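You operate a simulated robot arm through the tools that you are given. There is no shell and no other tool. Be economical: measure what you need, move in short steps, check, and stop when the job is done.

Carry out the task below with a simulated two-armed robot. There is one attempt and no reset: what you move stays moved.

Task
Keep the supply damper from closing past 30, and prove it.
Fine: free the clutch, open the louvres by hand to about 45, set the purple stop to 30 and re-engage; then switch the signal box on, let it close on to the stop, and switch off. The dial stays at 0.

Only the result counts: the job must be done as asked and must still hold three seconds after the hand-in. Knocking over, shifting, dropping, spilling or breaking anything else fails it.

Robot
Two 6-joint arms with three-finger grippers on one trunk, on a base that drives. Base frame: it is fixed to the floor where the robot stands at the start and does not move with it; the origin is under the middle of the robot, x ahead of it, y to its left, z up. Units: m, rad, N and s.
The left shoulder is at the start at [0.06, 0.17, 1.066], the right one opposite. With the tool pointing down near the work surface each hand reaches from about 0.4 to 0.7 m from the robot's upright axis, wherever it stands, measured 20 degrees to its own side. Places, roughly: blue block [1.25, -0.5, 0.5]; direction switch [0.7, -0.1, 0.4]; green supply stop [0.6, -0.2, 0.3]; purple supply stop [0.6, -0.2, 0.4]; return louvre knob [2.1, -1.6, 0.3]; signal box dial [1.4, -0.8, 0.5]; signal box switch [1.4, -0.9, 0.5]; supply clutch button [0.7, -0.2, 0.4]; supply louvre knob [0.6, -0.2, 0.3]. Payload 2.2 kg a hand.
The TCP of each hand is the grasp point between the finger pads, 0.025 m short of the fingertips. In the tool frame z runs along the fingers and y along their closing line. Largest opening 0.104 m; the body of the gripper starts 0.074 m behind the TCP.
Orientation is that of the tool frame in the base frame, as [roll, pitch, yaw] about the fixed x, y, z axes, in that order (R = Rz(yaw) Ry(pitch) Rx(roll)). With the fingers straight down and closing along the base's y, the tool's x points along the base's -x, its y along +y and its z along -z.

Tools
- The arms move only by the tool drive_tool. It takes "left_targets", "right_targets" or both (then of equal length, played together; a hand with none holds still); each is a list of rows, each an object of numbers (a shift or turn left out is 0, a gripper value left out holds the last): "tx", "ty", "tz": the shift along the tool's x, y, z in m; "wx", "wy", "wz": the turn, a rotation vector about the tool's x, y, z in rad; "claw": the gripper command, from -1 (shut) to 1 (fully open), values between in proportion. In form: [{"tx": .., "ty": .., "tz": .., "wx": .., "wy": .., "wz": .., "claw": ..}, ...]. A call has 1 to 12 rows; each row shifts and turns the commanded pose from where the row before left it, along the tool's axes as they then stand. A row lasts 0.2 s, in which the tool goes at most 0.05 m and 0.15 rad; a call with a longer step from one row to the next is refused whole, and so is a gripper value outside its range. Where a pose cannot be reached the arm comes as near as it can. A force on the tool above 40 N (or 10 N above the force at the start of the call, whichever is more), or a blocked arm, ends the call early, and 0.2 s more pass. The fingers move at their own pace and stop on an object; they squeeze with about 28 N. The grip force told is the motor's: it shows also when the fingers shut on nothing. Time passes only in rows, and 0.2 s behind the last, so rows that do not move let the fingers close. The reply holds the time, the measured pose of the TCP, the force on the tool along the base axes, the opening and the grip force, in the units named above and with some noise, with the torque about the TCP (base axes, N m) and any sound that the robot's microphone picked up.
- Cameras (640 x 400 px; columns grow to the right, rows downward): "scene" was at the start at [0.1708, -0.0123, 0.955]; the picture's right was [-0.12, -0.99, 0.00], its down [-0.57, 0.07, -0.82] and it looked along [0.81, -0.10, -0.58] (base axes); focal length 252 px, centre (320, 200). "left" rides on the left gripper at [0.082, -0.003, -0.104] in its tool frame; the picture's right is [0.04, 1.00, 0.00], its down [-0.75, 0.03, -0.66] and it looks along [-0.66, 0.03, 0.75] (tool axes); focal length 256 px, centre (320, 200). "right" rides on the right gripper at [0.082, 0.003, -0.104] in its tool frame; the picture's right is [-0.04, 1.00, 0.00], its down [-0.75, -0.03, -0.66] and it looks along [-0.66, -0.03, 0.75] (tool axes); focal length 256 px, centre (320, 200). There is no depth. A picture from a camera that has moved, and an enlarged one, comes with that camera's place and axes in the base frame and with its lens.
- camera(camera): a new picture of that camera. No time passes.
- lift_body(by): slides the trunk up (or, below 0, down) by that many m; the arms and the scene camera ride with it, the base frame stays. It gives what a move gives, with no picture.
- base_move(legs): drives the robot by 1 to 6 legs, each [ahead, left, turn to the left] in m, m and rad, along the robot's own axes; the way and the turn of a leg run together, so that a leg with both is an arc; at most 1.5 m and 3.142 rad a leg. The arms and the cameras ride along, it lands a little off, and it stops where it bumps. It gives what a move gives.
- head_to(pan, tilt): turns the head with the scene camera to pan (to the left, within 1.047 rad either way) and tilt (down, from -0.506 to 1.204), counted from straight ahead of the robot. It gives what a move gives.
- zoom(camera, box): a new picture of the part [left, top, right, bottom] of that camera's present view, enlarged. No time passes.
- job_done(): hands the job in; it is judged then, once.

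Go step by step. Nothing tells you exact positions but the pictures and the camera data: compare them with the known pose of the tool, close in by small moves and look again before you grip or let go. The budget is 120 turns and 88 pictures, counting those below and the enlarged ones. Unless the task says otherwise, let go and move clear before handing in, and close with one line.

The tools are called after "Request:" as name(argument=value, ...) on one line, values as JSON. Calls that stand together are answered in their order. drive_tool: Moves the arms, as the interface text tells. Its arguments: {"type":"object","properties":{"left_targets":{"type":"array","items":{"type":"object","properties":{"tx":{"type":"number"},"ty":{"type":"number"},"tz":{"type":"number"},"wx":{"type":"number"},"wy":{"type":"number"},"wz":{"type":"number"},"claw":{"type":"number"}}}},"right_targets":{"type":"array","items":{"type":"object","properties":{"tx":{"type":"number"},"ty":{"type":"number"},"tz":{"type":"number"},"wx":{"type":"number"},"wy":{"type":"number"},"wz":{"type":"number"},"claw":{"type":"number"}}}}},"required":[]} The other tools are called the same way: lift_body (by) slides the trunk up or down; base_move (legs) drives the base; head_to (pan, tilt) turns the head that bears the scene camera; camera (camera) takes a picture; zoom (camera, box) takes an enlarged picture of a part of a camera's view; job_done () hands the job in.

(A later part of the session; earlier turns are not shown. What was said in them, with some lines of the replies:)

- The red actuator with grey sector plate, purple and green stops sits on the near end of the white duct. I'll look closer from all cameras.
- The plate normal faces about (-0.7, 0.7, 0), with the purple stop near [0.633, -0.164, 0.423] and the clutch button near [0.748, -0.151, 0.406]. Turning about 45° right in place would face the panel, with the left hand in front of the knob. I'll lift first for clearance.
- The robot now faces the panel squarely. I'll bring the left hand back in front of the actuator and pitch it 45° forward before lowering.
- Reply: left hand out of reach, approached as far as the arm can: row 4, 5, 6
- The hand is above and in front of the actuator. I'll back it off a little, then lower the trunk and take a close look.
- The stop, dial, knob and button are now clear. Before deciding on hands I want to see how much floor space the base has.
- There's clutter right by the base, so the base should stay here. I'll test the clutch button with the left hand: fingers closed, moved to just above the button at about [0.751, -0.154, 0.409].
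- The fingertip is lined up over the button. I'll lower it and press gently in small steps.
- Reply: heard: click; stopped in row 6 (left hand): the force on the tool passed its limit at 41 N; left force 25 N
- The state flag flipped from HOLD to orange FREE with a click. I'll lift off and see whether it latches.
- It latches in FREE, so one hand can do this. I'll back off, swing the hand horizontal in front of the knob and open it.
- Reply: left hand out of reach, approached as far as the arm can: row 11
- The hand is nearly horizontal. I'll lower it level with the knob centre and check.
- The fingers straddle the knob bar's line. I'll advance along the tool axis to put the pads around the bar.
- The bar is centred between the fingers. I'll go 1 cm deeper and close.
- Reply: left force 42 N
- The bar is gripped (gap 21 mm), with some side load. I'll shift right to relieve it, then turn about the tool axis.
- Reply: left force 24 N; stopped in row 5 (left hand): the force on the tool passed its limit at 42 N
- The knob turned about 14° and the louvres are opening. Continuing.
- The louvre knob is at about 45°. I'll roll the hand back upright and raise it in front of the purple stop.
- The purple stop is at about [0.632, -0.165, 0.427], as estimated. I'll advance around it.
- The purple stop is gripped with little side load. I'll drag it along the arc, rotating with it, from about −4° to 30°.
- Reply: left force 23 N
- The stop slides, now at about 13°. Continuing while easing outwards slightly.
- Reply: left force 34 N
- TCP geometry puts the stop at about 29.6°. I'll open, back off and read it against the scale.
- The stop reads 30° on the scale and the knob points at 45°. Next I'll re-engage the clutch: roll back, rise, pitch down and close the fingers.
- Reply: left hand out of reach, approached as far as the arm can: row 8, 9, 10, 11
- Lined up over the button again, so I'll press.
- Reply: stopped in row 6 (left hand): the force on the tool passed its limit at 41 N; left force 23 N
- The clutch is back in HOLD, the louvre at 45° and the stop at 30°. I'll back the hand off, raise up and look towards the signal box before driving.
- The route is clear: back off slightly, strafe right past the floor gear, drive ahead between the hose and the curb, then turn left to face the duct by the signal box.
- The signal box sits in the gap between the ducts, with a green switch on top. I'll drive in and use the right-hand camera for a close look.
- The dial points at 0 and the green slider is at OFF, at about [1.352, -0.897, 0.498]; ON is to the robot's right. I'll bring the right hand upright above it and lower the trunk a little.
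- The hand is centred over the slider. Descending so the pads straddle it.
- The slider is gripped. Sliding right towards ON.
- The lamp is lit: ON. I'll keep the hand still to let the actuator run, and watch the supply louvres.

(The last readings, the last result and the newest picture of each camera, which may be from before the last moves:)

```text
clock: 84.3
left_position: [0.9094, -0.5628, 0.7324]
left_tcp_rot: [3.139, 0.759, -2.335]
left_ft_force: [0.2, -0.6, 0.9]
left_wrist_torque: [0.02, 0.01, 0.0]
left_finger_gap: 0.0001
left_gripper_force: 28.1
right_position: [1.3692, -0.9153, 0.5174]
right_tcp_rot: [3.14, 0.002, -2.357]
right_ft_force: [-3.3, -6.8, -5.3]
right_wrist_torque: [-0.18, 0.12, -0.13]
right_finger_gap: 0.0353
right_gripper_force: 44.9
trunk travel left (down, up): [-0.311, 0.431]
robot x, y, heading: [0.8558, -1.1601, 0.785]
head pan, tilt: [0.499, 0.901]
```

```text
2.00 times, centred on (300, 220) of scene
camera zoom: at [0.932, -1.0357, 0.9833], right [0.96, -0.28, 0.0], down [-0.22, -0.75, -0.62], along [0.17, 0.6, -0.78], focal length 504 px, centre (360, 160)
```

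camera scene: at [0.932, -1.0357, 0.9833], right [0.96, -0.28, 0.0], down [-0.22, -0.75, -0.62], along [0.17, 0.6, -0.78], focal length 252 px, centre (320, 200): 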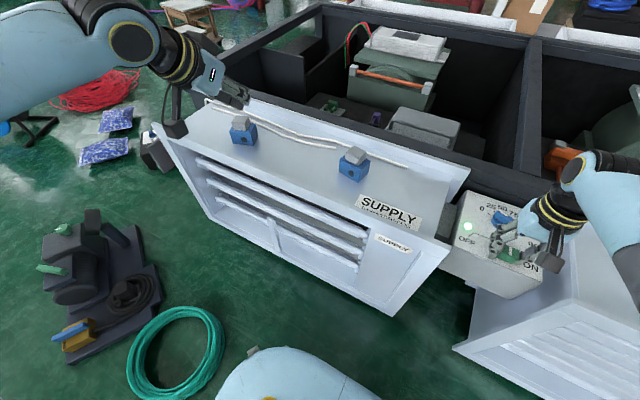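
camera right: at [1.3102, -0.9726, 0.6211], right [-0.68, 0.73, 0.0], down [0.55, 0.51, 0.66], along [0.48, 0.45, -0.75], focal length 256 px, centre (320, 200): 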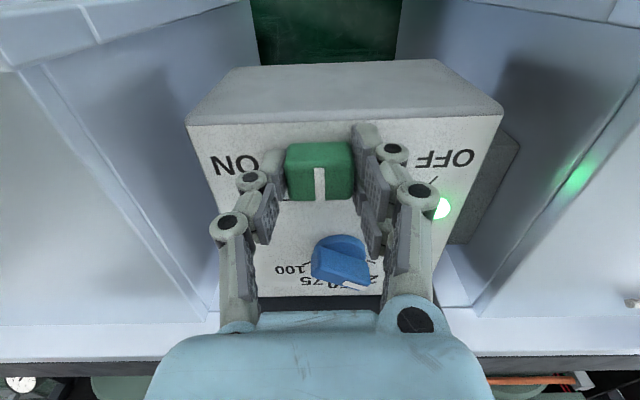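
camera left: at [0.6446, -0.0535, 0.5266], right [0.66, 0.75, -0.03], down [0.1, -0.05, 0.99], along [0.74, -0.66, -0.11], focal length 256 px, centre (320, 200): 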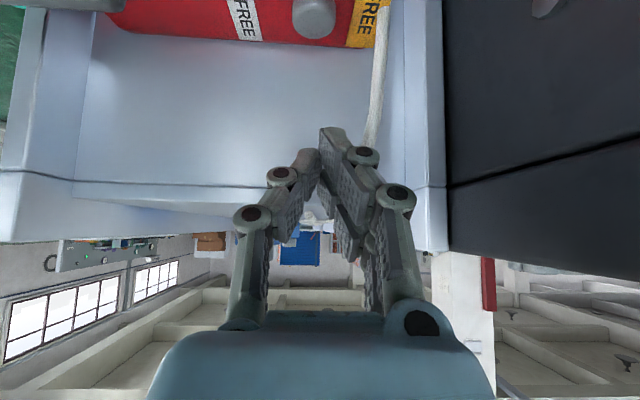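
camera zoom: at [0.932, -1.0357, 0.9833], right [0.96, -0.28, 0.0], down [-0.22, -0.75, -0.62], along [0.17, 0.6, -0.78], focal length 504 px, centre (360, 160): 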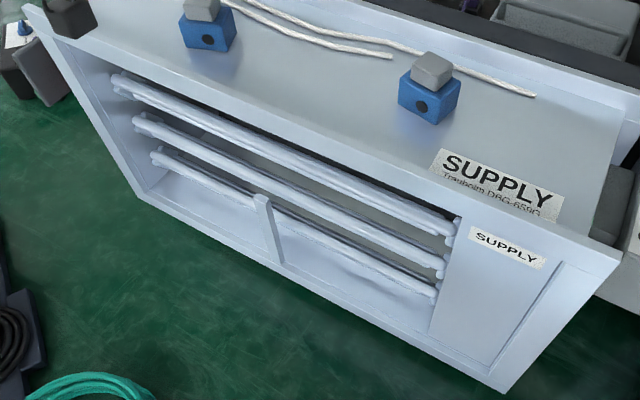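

No visible change over the last few seconds. I'll allow plenty of time for a slow actuator and compare again before switching off.

Request:
drive_tool(right_targets=[{}, {}, {}, {}, {}, {}, {}, {}, {}, {}, {}, {}])

Request:
drive_tool(right_targets=[{}, {}, {}, {}, {}, {}, {}, {}, {}, {}, {}, {}])

Request:
drive_tool(right_targets=[{}, {}, {}, {}, {}, {}, {}, {}, {}, {}, {}, {}])

Request:
drive_tool(right_targets=[{}, {}, {}, {}, {}, {}, {}, {}, {}, {}, {}, {}])

Request:
zoom(camera="scene", box=[150, 120, 450, 320])

```text
clock: 86.9
left_position: [0.9093, -0.5637, 0.7334]
left_tcp_rot: [3.138, 0.758, -2.333]
left_ft_force: [-1.2, -0.1, 0.1]
left_wrist_torque: [0.02, 0.03, -0.03]
left_finger_gap: 0.0
left_gripper_force: 27.8
right_position: [1.3691, -0.9151, 0.5166]
right_tcp_rot: [3.139, 0.001, -2.356]
right_ft_force: [-3.2, -6.8, -4.9]
right_wrist_torque: [-0.15, 0.04, -0.13]
right_finger_gap: 0.0357
right_gripper_force: 45.1
trunk travel left (down, up): [-0.311, 0.431]
robot x, y, heading: [0.8536, -1.1617, 0.787]
head pan, tilt: [0.499, 0.901]
```

```text
clock: 89.5
left_position: [0.91, -0.5616, 0.7335]
left_tcp_rot: [3.137, 0.757, -2.334]
left_ft_force: [-0.2, -0.9, 0.7]
left_wrist_torque: [0.03, -0.03, 0.02]
left_finger_gap: 0.0
left_gripper_force: 27.7
right_position: [1.3698, -0.9154, 0.5173]
right_tcp_rot: [3.141, 0.001, -2.356]
right_ft_force: [-2.6, -6.0, -4.7]
right_wrist_torque: [-0.14, 0.04, -0.14]
right_finger_gap: 0.0356
right_gripper_force: 44.8
trunk travel left (down, up): [-0.311, 0.431]
robot x, y, heading: [0.8508, -1.1638, 0.782]
head pan, tilt: [0.499, 0.901]
```

```text
clock: 92.1
left_position: [0.9098, -0.5635, 0.7324]
left_tcp_rot: [3.137, 0.759, -2.333]
left_ft_force: [0.4, 0.6, 0.6]
left_wrist_torque: [-0.01, 0.0, -0.01]
left_finger_gap: 0.0001
left_gripper_force: 28.0
right_position: [1.3699, -0.9146, 0.5166]
right_tcp_rot: [3.139, -0.001, -2.354]
right_ft_force: [-1.1, -4.5, -3.2]
right_wrist_torque: [-0.15, 0.06, -0.13]
right_finger_gap: 0.0356
right_gripper_force: 44.6
trunk travel left (down, up): [-0.311, 0.431]
robot x, y, heading: [0.8505, -1.1634, 0.787]
head pan, tilt: [0.499, 0.901]
```

```text
clock: 94.7
left_position: [0.9101, -0.5626, 0.7332]
left_tcp_rot: [3.137, 0.759, -2.333]
left_ft_force: [-0.8, -0.2, 0.3]
left_wrist_torque: [-0.01, -0.01, 0.01]
left_finger_gap: 0.0001
left_gripper_force: 28.3
right_position: [1.369, -0.914, 0.5176]
right_tcp_rot: [3.139, -0.001, -2.356]
right_ft_force: [-0.4, -4.2, -1.9]
right_wrist_torque: [-0.09, -0.01, -0.13]
right_finger_gap: 0.0355
right_gripper_force: 45.0
trunk travel left (down, up): [-0.311, 0.431]
robot x, y, heading: [0.8524, -1.1606, 0.785]
head pan, tilt: [0.499, 0.901]
```

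```text
2.00 times, centred on (300, 220) of scene
camera zoom: at [0.932, -1.0356, 0.9833], right [0.96, -0.28, 0.0], down [-0.22, -0.75, -0.62], along [0.17, 0.6, -0.78], focal length 504 px, centre (360, 160)
```

zoom: 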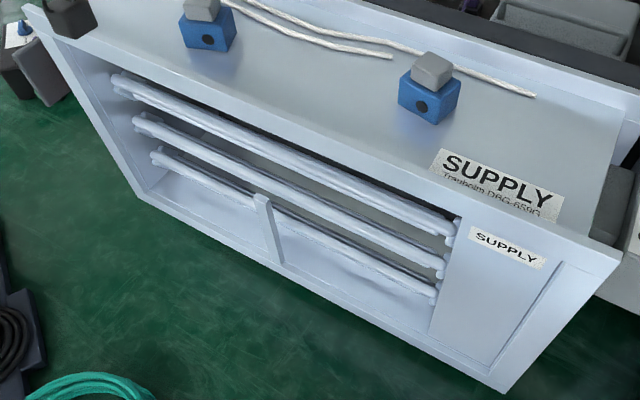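

The louvres are steady. Switching off: slide back left, release and lift.

Request:
drive_tool(right_targets=[{"ty": 0.009}, {"ty": 0.009}, {"ty": 0.007}, {}])

Request:
head_to(pan=-0.25, tilt=0.9)

Request:
zoom(camera="scene", box=[270, 120, 400, 230])

```text
clock: 95.7
left_position: [0.9088, -0.563, 0.7337]
left_tcp_rot: [3.137, 0.757, -2.332]
left_ft_force: [1.3, 0.8, -0.1]
left_wrist_torque: [-0.01, 0.02, 0.01]
left_finger_gap: 0.0001
left_gripper_force: 28.3
right_position: [1.353, -0.8984, 0.5178]
right_tcp_rot: [3.139, 0.001, -2.357]
right_ft_force: [-2.5, -1.1, -2.1]
right_wrist_torque: [0.12, 0.06, -0.09]
right_finger_gap: 0.0355
right_gripper_force: 45.1
trunk travel left (down, up): [-0.311, 0.431]
robot x, y, heading: [0.8548, -1.1644, 0.781]
head pan, tilt: [0.499, 0.901]
```

```text
clock: 96.8
left_position: [0.9106, -0.5624, 0.7335]
left_tcp_rot: [3.137, 0.757, -2.333]
left_ft_force: [0.2, 0.6, -0.3]
left_wrist_torque: [0.0, 0.06, -0.01]
left_finger_gap: 0.0
left_gripper_force: 28.0
right_position: [1.3521, -0.8971, 0.5172]
right_tcp_rot: [3.141, -0.001, -2.356]
right_ft_force: [-3.2, -1.1, -0.5]
right_wrist_torque: [-0.09, 0.15, -0.16]
right_finger_gap: 0.0353
right_gripper_force: 44.5
trunk travel left (down, up): [-0.311, 0.431]
robot x, y, heading: [0.8522, -1.1633, 0.78]
head pan, tilt: [-0.25, 0.901]
```

```text
3.64 times, centred on (335, 175) of scene
camera zoom: at [0.9753, -1.0694, 0.9833], right [0.51, -0.86, 0.0], down [-0.67, -0.4, -0.62], along [0.53, 0.32, -0.78], focal length 916 px, centre (266, 291)
```

zoom: 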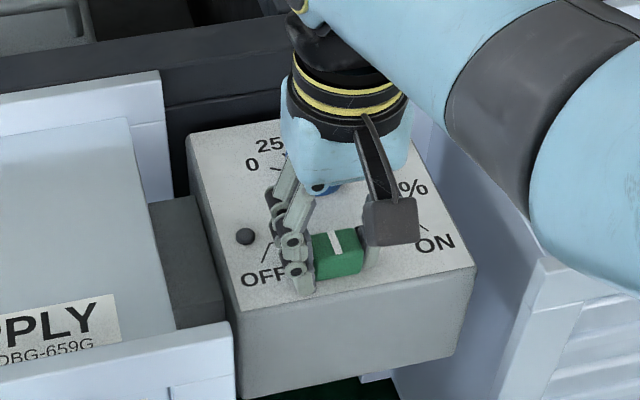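

The lamp is off and the switch is back at OFF. I'll release, lift, and take one look at the box before driving back to read the damper.

Request:
drive_tool(right_targets=[{"claw": 0.2}, {}, {}, {"tz": -0.03}, {"tz": -0.04}, {"tz": -0.04}])

Request:
lift_body(by=0.12)

Request:
zoom(camera="right", box=[200, 20, 440, 250])

Request:
base_move(legs=[[-0.5, 0, 0], [0, 0, -1.57]])

```text
clock: 98.2
left_position: [0.909, -0.5629, 0.7332]
left_tcp_rot: [3.137, 0.757, -2.334]
left_ft_force: [-0.8, 0.5, -0.3]
left_wrist_torque: [0.0, -0.01, -0.02]
left_finger_gap: 0.0002
left_gripper_force: 28.0
right_position: [1.3513, -0.8958, 0.6283]
right_tcp_rot: [-3.14, 0.0, -2.357]
right_ft_force: [-0.4, 0.4, -0.7]
right_wrist_torque: [-0.02, 0.0, -0.01]
right_finger_gap: 0.0625
right_gripper_force: 0.1
trunk travel left (down, up): [-0.311, 0.431]
robot x, y, heading: [0.8508, -1.1596, 0.786]
head pan, tilt: [-0.25, 0.901]
```

```text
clock: 99.7
left_position: [0.91, -0.5613, 0.8522]
left_tcp_rot: [3.14, 0.756, -2.333]
left_ft_force: [0.0, 0.2, 0.4]
left_wrist_torque: [0.01, 0.0, 0.0]
left_finger_gap: 0.0001
left_gripper_force: 28.1
right_position: [1.3527, -0.898, 0.7462]
right_tcp_rot: [-3.142, -0.001, -2.355]
right_ft_force: [-0.2, -0.3, -0.6]
right_wrist_torque: [0.0, 0.04, -0.02]
right_finger_gap: 0.0625
right_gripper_force: 0.2
trunk travel left (down, up): [-0.431, 0.311]
robot x, y, heading: [0.8533, -1.1626, 0.786]
head pan, tilt: [-0.25, 0.901]
```

```text
1.74 times, centred on (320, 135) of right
camera zoom: at [1.2924, -0.9544, 0.8506], right [-0.68, 0.73, 0.0], down [0.55, 0.51, 0.66], along [0.48, 0.45, -0.75], focal length 445 px, centre (320, 313)
```

zoom: 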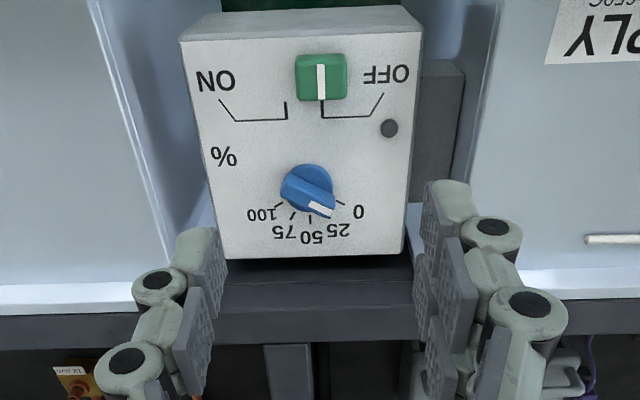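

```text
clock: 106.4
left_position: [1.1015, -1.5609, 0.853]
left_tcp_rot: [3.136, 0.758, 2.395]
left_ft_force: [0.6, -0.9, -0.4]
left_wrist_torque: [-0.03, -0.02, 0.01]
left_finger_gap: 0.0001
left_gripper_force: 28.1
right_position: [0.7752, -2.0104, 0.7472]
right_tcp_rot: [3.14, 0.0, 2.374]
right_ft_force: [-0.9, -0.6, -0.3]
right_wrist_torque: [-0.01, 0.02, 0.01]
right_finger_gap: 0.0622
right_gripper_force: 0.0
trunk travel left (down, up): [-0.431, 0.311]
robot x, y, heading: [0.4996, -1.514, -0.766]
head pan, tilt: [-0.25, 0.901]
```

The signal box is OFF with the dial at 0. Driving back to read the damper.

Request:
base_move(legs=[[-1.5, 0, 0], [0, 0.6, 0]])

Request:
head_to(pan=0.6, tilt=0.75)

Request:
camera(camera="scene")

```text
clock: 116.9
left_position: [0.4368, -0.083, 0.8543]
left_tcp_rot: [3.14, 0.757, 2.391]
left_ft_force: [0.9, 0.2, 0.5]
left_wrist_torque: [0.01, -0.01, -0.03]
left_finger_gap: 0.0001
left_gripper_force: 27.9
right_position: [0.1085, -0.5294, 0.7467]
right_tcp_rot: [-3.141, -0.002, 2.367]
right_ft_force: [0.3, 0.0, 0.2]
right_wrist_torque: [-0.01, -0.01, 0.01]
right_finger_gap: 0.0624
right_gripper_force: 0.1
trunk travel left (down, up): [-0.431, 0.311]
robot x, y, heading: [-0.1626, -0.0329, -0.772]
head pan, tilt: [-0.25, 0.901]
```

```text
clock: 118.0
left_position: [0.4375, -0.0825, 0.8522]
left_tcp_rot: [3.139, 0.758, 2.39]
left_ft_force: [0.0, 0.3, 0.2]
left_wrist_torque: [-0.01, -0.01, 0.0]
left_finger_gap: 0.0002
left_gripper_force: 28.1
right_position: [0.1068, -0.5301, 0.7475]
right_tcp_rot: [-3.141, 0.001, 2.368]
right_ft_force: [-0.4, 0.4, 0.4]
right_wrist_torque: [-0.01, 0.02, -0.02]
right_finger_gap: 0.0625
right_gripper_force: 0.0
trunk travel left (down, up): [-0.431, 0.311]
robot x, y, heading: [-0.1657, -0.0315, -0.774]
head pan, tilt: [0.6, 0.75]
```

```text
20 pictures are left
camera scene: at [-0.0286, -0.1009, 1.119], right [-0.17, -0.99, 0.0], down [-0.67, 0.12, -0.73], along [0.72, -0.13, -0.68], focal length 252 px, centre (320, 200)
```

scene: 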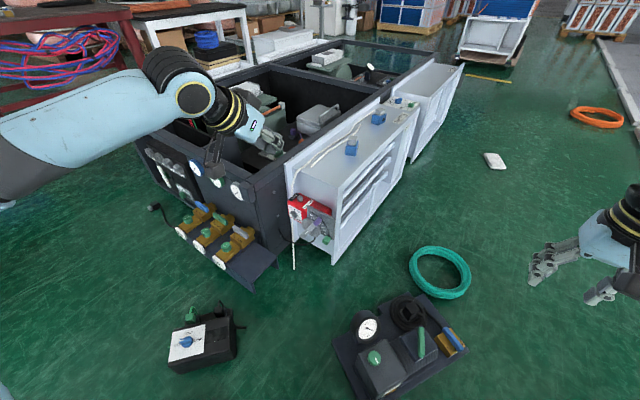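

Request:
zoom(camera="scene", box=[280, 185, 345, 255])

```text
5.71 times, centred on (312, 220) of scene
camera zoom: at [-0.0286, -0.1009, 1.119], right [-0.17, -0.99, 0.0], down [-0.67, 0.12, -0.73], along [0.72, -0.13, -0.68], focal length 1439 px, centre (363, 86)
```

zoom: 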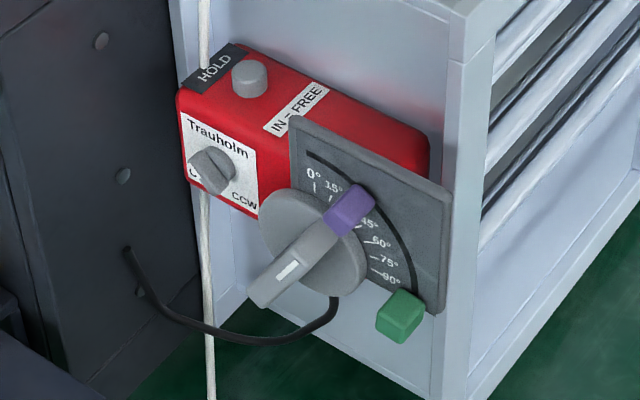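

The knob now points at the purple stop. I'll lower for a face-on check with the left-hand camera.

Request:
lift_body(by=-0.35)

Request:
camera(camera="left")

```text
clock: 121.5
left_position: [0.436, -0.084, 0.5033]
left_tcp_rot: [3.137, 0.759, 2.39]
left_ft_force: [0.0, 0.3, -0.4]
left_wrist_torque: [0.0, 0.0, 0.02]
left_finger_gap: 0.0
left_gripper_force: 27.8
right_position: [0.1068, -0.5294, 0.3972]
right_tcp_rot: [3.14, 0.001, 2.369]
right_ft_force: [-0.4, 0.4, 0.8]
right_wrist_torque: [-0.01, 0.03, 0.02]
right_finger_gap: 0.0624
right_gripper_force: 0.1
trunk travel left (down, up): [-0.081, 0.661]
robot x, y, heading: [-0.1624, -0.0362, -0.767]
head pan, tilt: [0.6, 0.75]
```

```text
18 pictures are left
camera left: at [0.3377, 0.0035, 0.5223], right [0.66, 0.75, -0.03], down [0.09, -0.04, 0.99], along [0.75, -0.66, -0.1], focal length 256 px, centre (320, 200)
```

left: 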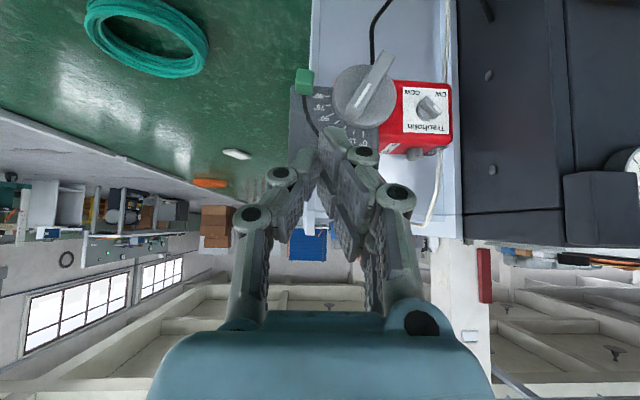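

Request:
drive_tool(left_targets=[{"ty": -0.04, "claw": 0.5}, {"ty": -0.04}, {"tx": 0.025, "tz": 0.025}, {"tx": 0.025, "tz": 0.025}])

Request:
zoom(camera="left", box=[300, 20, 500, 200])

```text
clock: 122.5
left_position: [0.3804, -0.1408, 0.4333]
left_tcp_rot: [3.137, 0.756, 2.388]
left_ft_force: [-0.4, 0.3, 0.5]
left_wrist_torque: [0.0, 0.0, -0.01]
left_finger_gap: 0.0778
left_gripper_force: 0.0
right_position: [0.107, -0.5289, 0.397]
right_tcp_rot: [3.141, -0.001, 2.369]
right_ft_force: [-0.5, -0.8, 0.9]
right_wrist_torque: [0.0, -0.01, 0.0]
right_finger_gap: 0.0624
right_gripper_force: 0.0
trunk travel left (down, up): [-0.081, 0.661]
robot x, y, heading: [-0.1656, -0.0365, -0.772]
head pan, tilt: [0.6, 0.75]
```

```text
2.22 times, centred on (400, 110) of left
camera zoom: at [0.2818, -0.054, 0.4513], right [0.66, 0.75, -0.02], down [0.09, -0.05, 0.99], along [0.75, -0.66, -0.1], focal length 569 px, centre (142, 400)
```

zoom: 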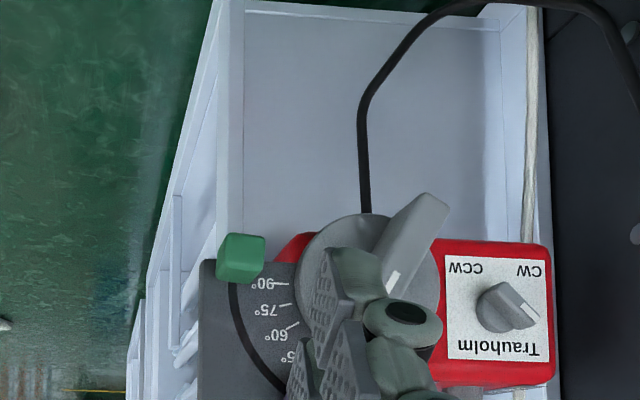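

Request:
drive_tool(left_targets=[{"ty": 0.04, "tx": -0.008, "tz": -0.008, "claw": 1}, {"ty": 0.04, "tx": -0.008, "tz": -0.008}, {"ty": 0.04, "tx": -0.008, "tz": -0.008}, {"ty": 0.04, "tx": -0.008, "tz": -0.008}, {"tx": -0.03, "tz": 0.028}, {"tx": -0.03, "tz": 0.028}])

Request:
zoom(camera="left", box=[225, 40, 425, 200])

```text
clock: 123.8
left_position: [0.5482, -0.0829, 0.4765]
left_tcp_rot: [-3.141, 0.758, 2.394]
left_ft_force: [-0.1, -0.4, -0.8]
left_wrist_torque: [-0.04, 0.03, -0.02]
left_finger_gap: 0.104
left_gripper_force: 0.0
left hand out of reach, approached as far as the arm can: row 4
right_position: [0.1067, -0.5289, 0.397]
right_tcp_rot: [-3.141, -0.001, 2.368]
right_ft_force: [-0.1, 0.9, 0.0]
right_wrist_torque: [0.01, 0.03, 0.01]
right_finger_gap: 0.0626
right_gripper_force: 0.0
trunk travel left (down, up): [-0.081, 0.661]
robot x, y, heading: [-0.161, -0.0362, -0.777]
head pan, tilt: [0.6, 0.75]
```

```text
2.50 times, centred on (325, 120) of left
camera zoom: at [0.4499, 0.0038, 0.496], right [0.66, 0.75, -0.03], down [0.09, -0.04, 0.99], along [0.75, -0.66, -0.1], focal length 640 px, centre (308, 400)
```

zoom: 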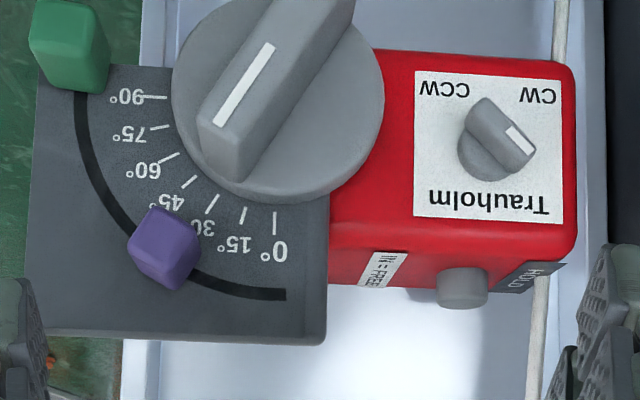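

Computed from the white mark, the knob rests at about 30.5° against the purple stop. The clutch shows HOLD, the signal box is off and its dial is at 0. I'll back the hand away and hand in.

Request:
drive_tool(left_targets=[{"tx": 0.03, "tz": -0.028}, {"tx": 0.03, "tz": -0.028}, {"tx": 0.03, "tz": -0.028}, {}])

Request:
zoom(camera="left", box=[225, 40, 425, 200])

```text
clock: 124.8
left_position: [0.453, -0.0307, 0.4694]
left_tcp_rot: [3.136, 0.759, 2.391]
left_ft_force: [0.5, -0.8, 0.2]
left_wrist_torque: [0.03, -0.03, 0.0]
left_finger_gap: 0.104
left_gripper_force: 0.1
left hand out of reach, approached as far as the arm can: row 3
right_position: [0.1076, -0.5298, 0.3974]
right_tcp_rot: [-3.141, 0.0, 2.368]
right_ft_force: [-0.1, -0.4, -0.1]
right_wrist_torque: [-0.04, -0.01, -0.01]
right_finger_gap: 0.0623
right_gripper_force: 0.1
trunk travel left (down, up): [-0.081, 0.661]
robot x, y, heading: [-0.1656, -0.0346, -0.771]
head pan, tilt: [0.6, 0.75]
```

```text
2.50 times, centred on (325, 120) of left
camera zoom: at [0.3548, 0.0555, 0.4876], right [0.66, 0.75, -0.02], down [0.09, -0.05, 1.0], along [0.75, -0.66, -0.1], focal length 640 px, centre (308, 400)
```

zoom: 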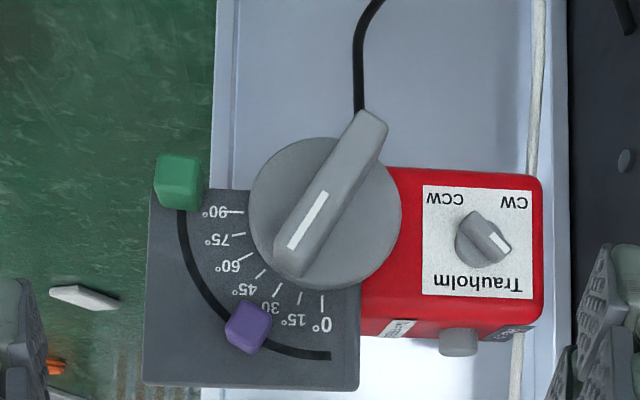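

Everything is as asked: the damper rests on the stop at about 30°, the clutch is on HOLD, and both hands are clear.

Request:
job_done()

```text
The job is handed in.
```

The supply damper can no longer close past about 30. With the purple stop set there and the clutch re-engaged, the signal box closed it from about 45 on to the stop, where it rests at about 30.5. The box is switched off and its dial is still at 0.
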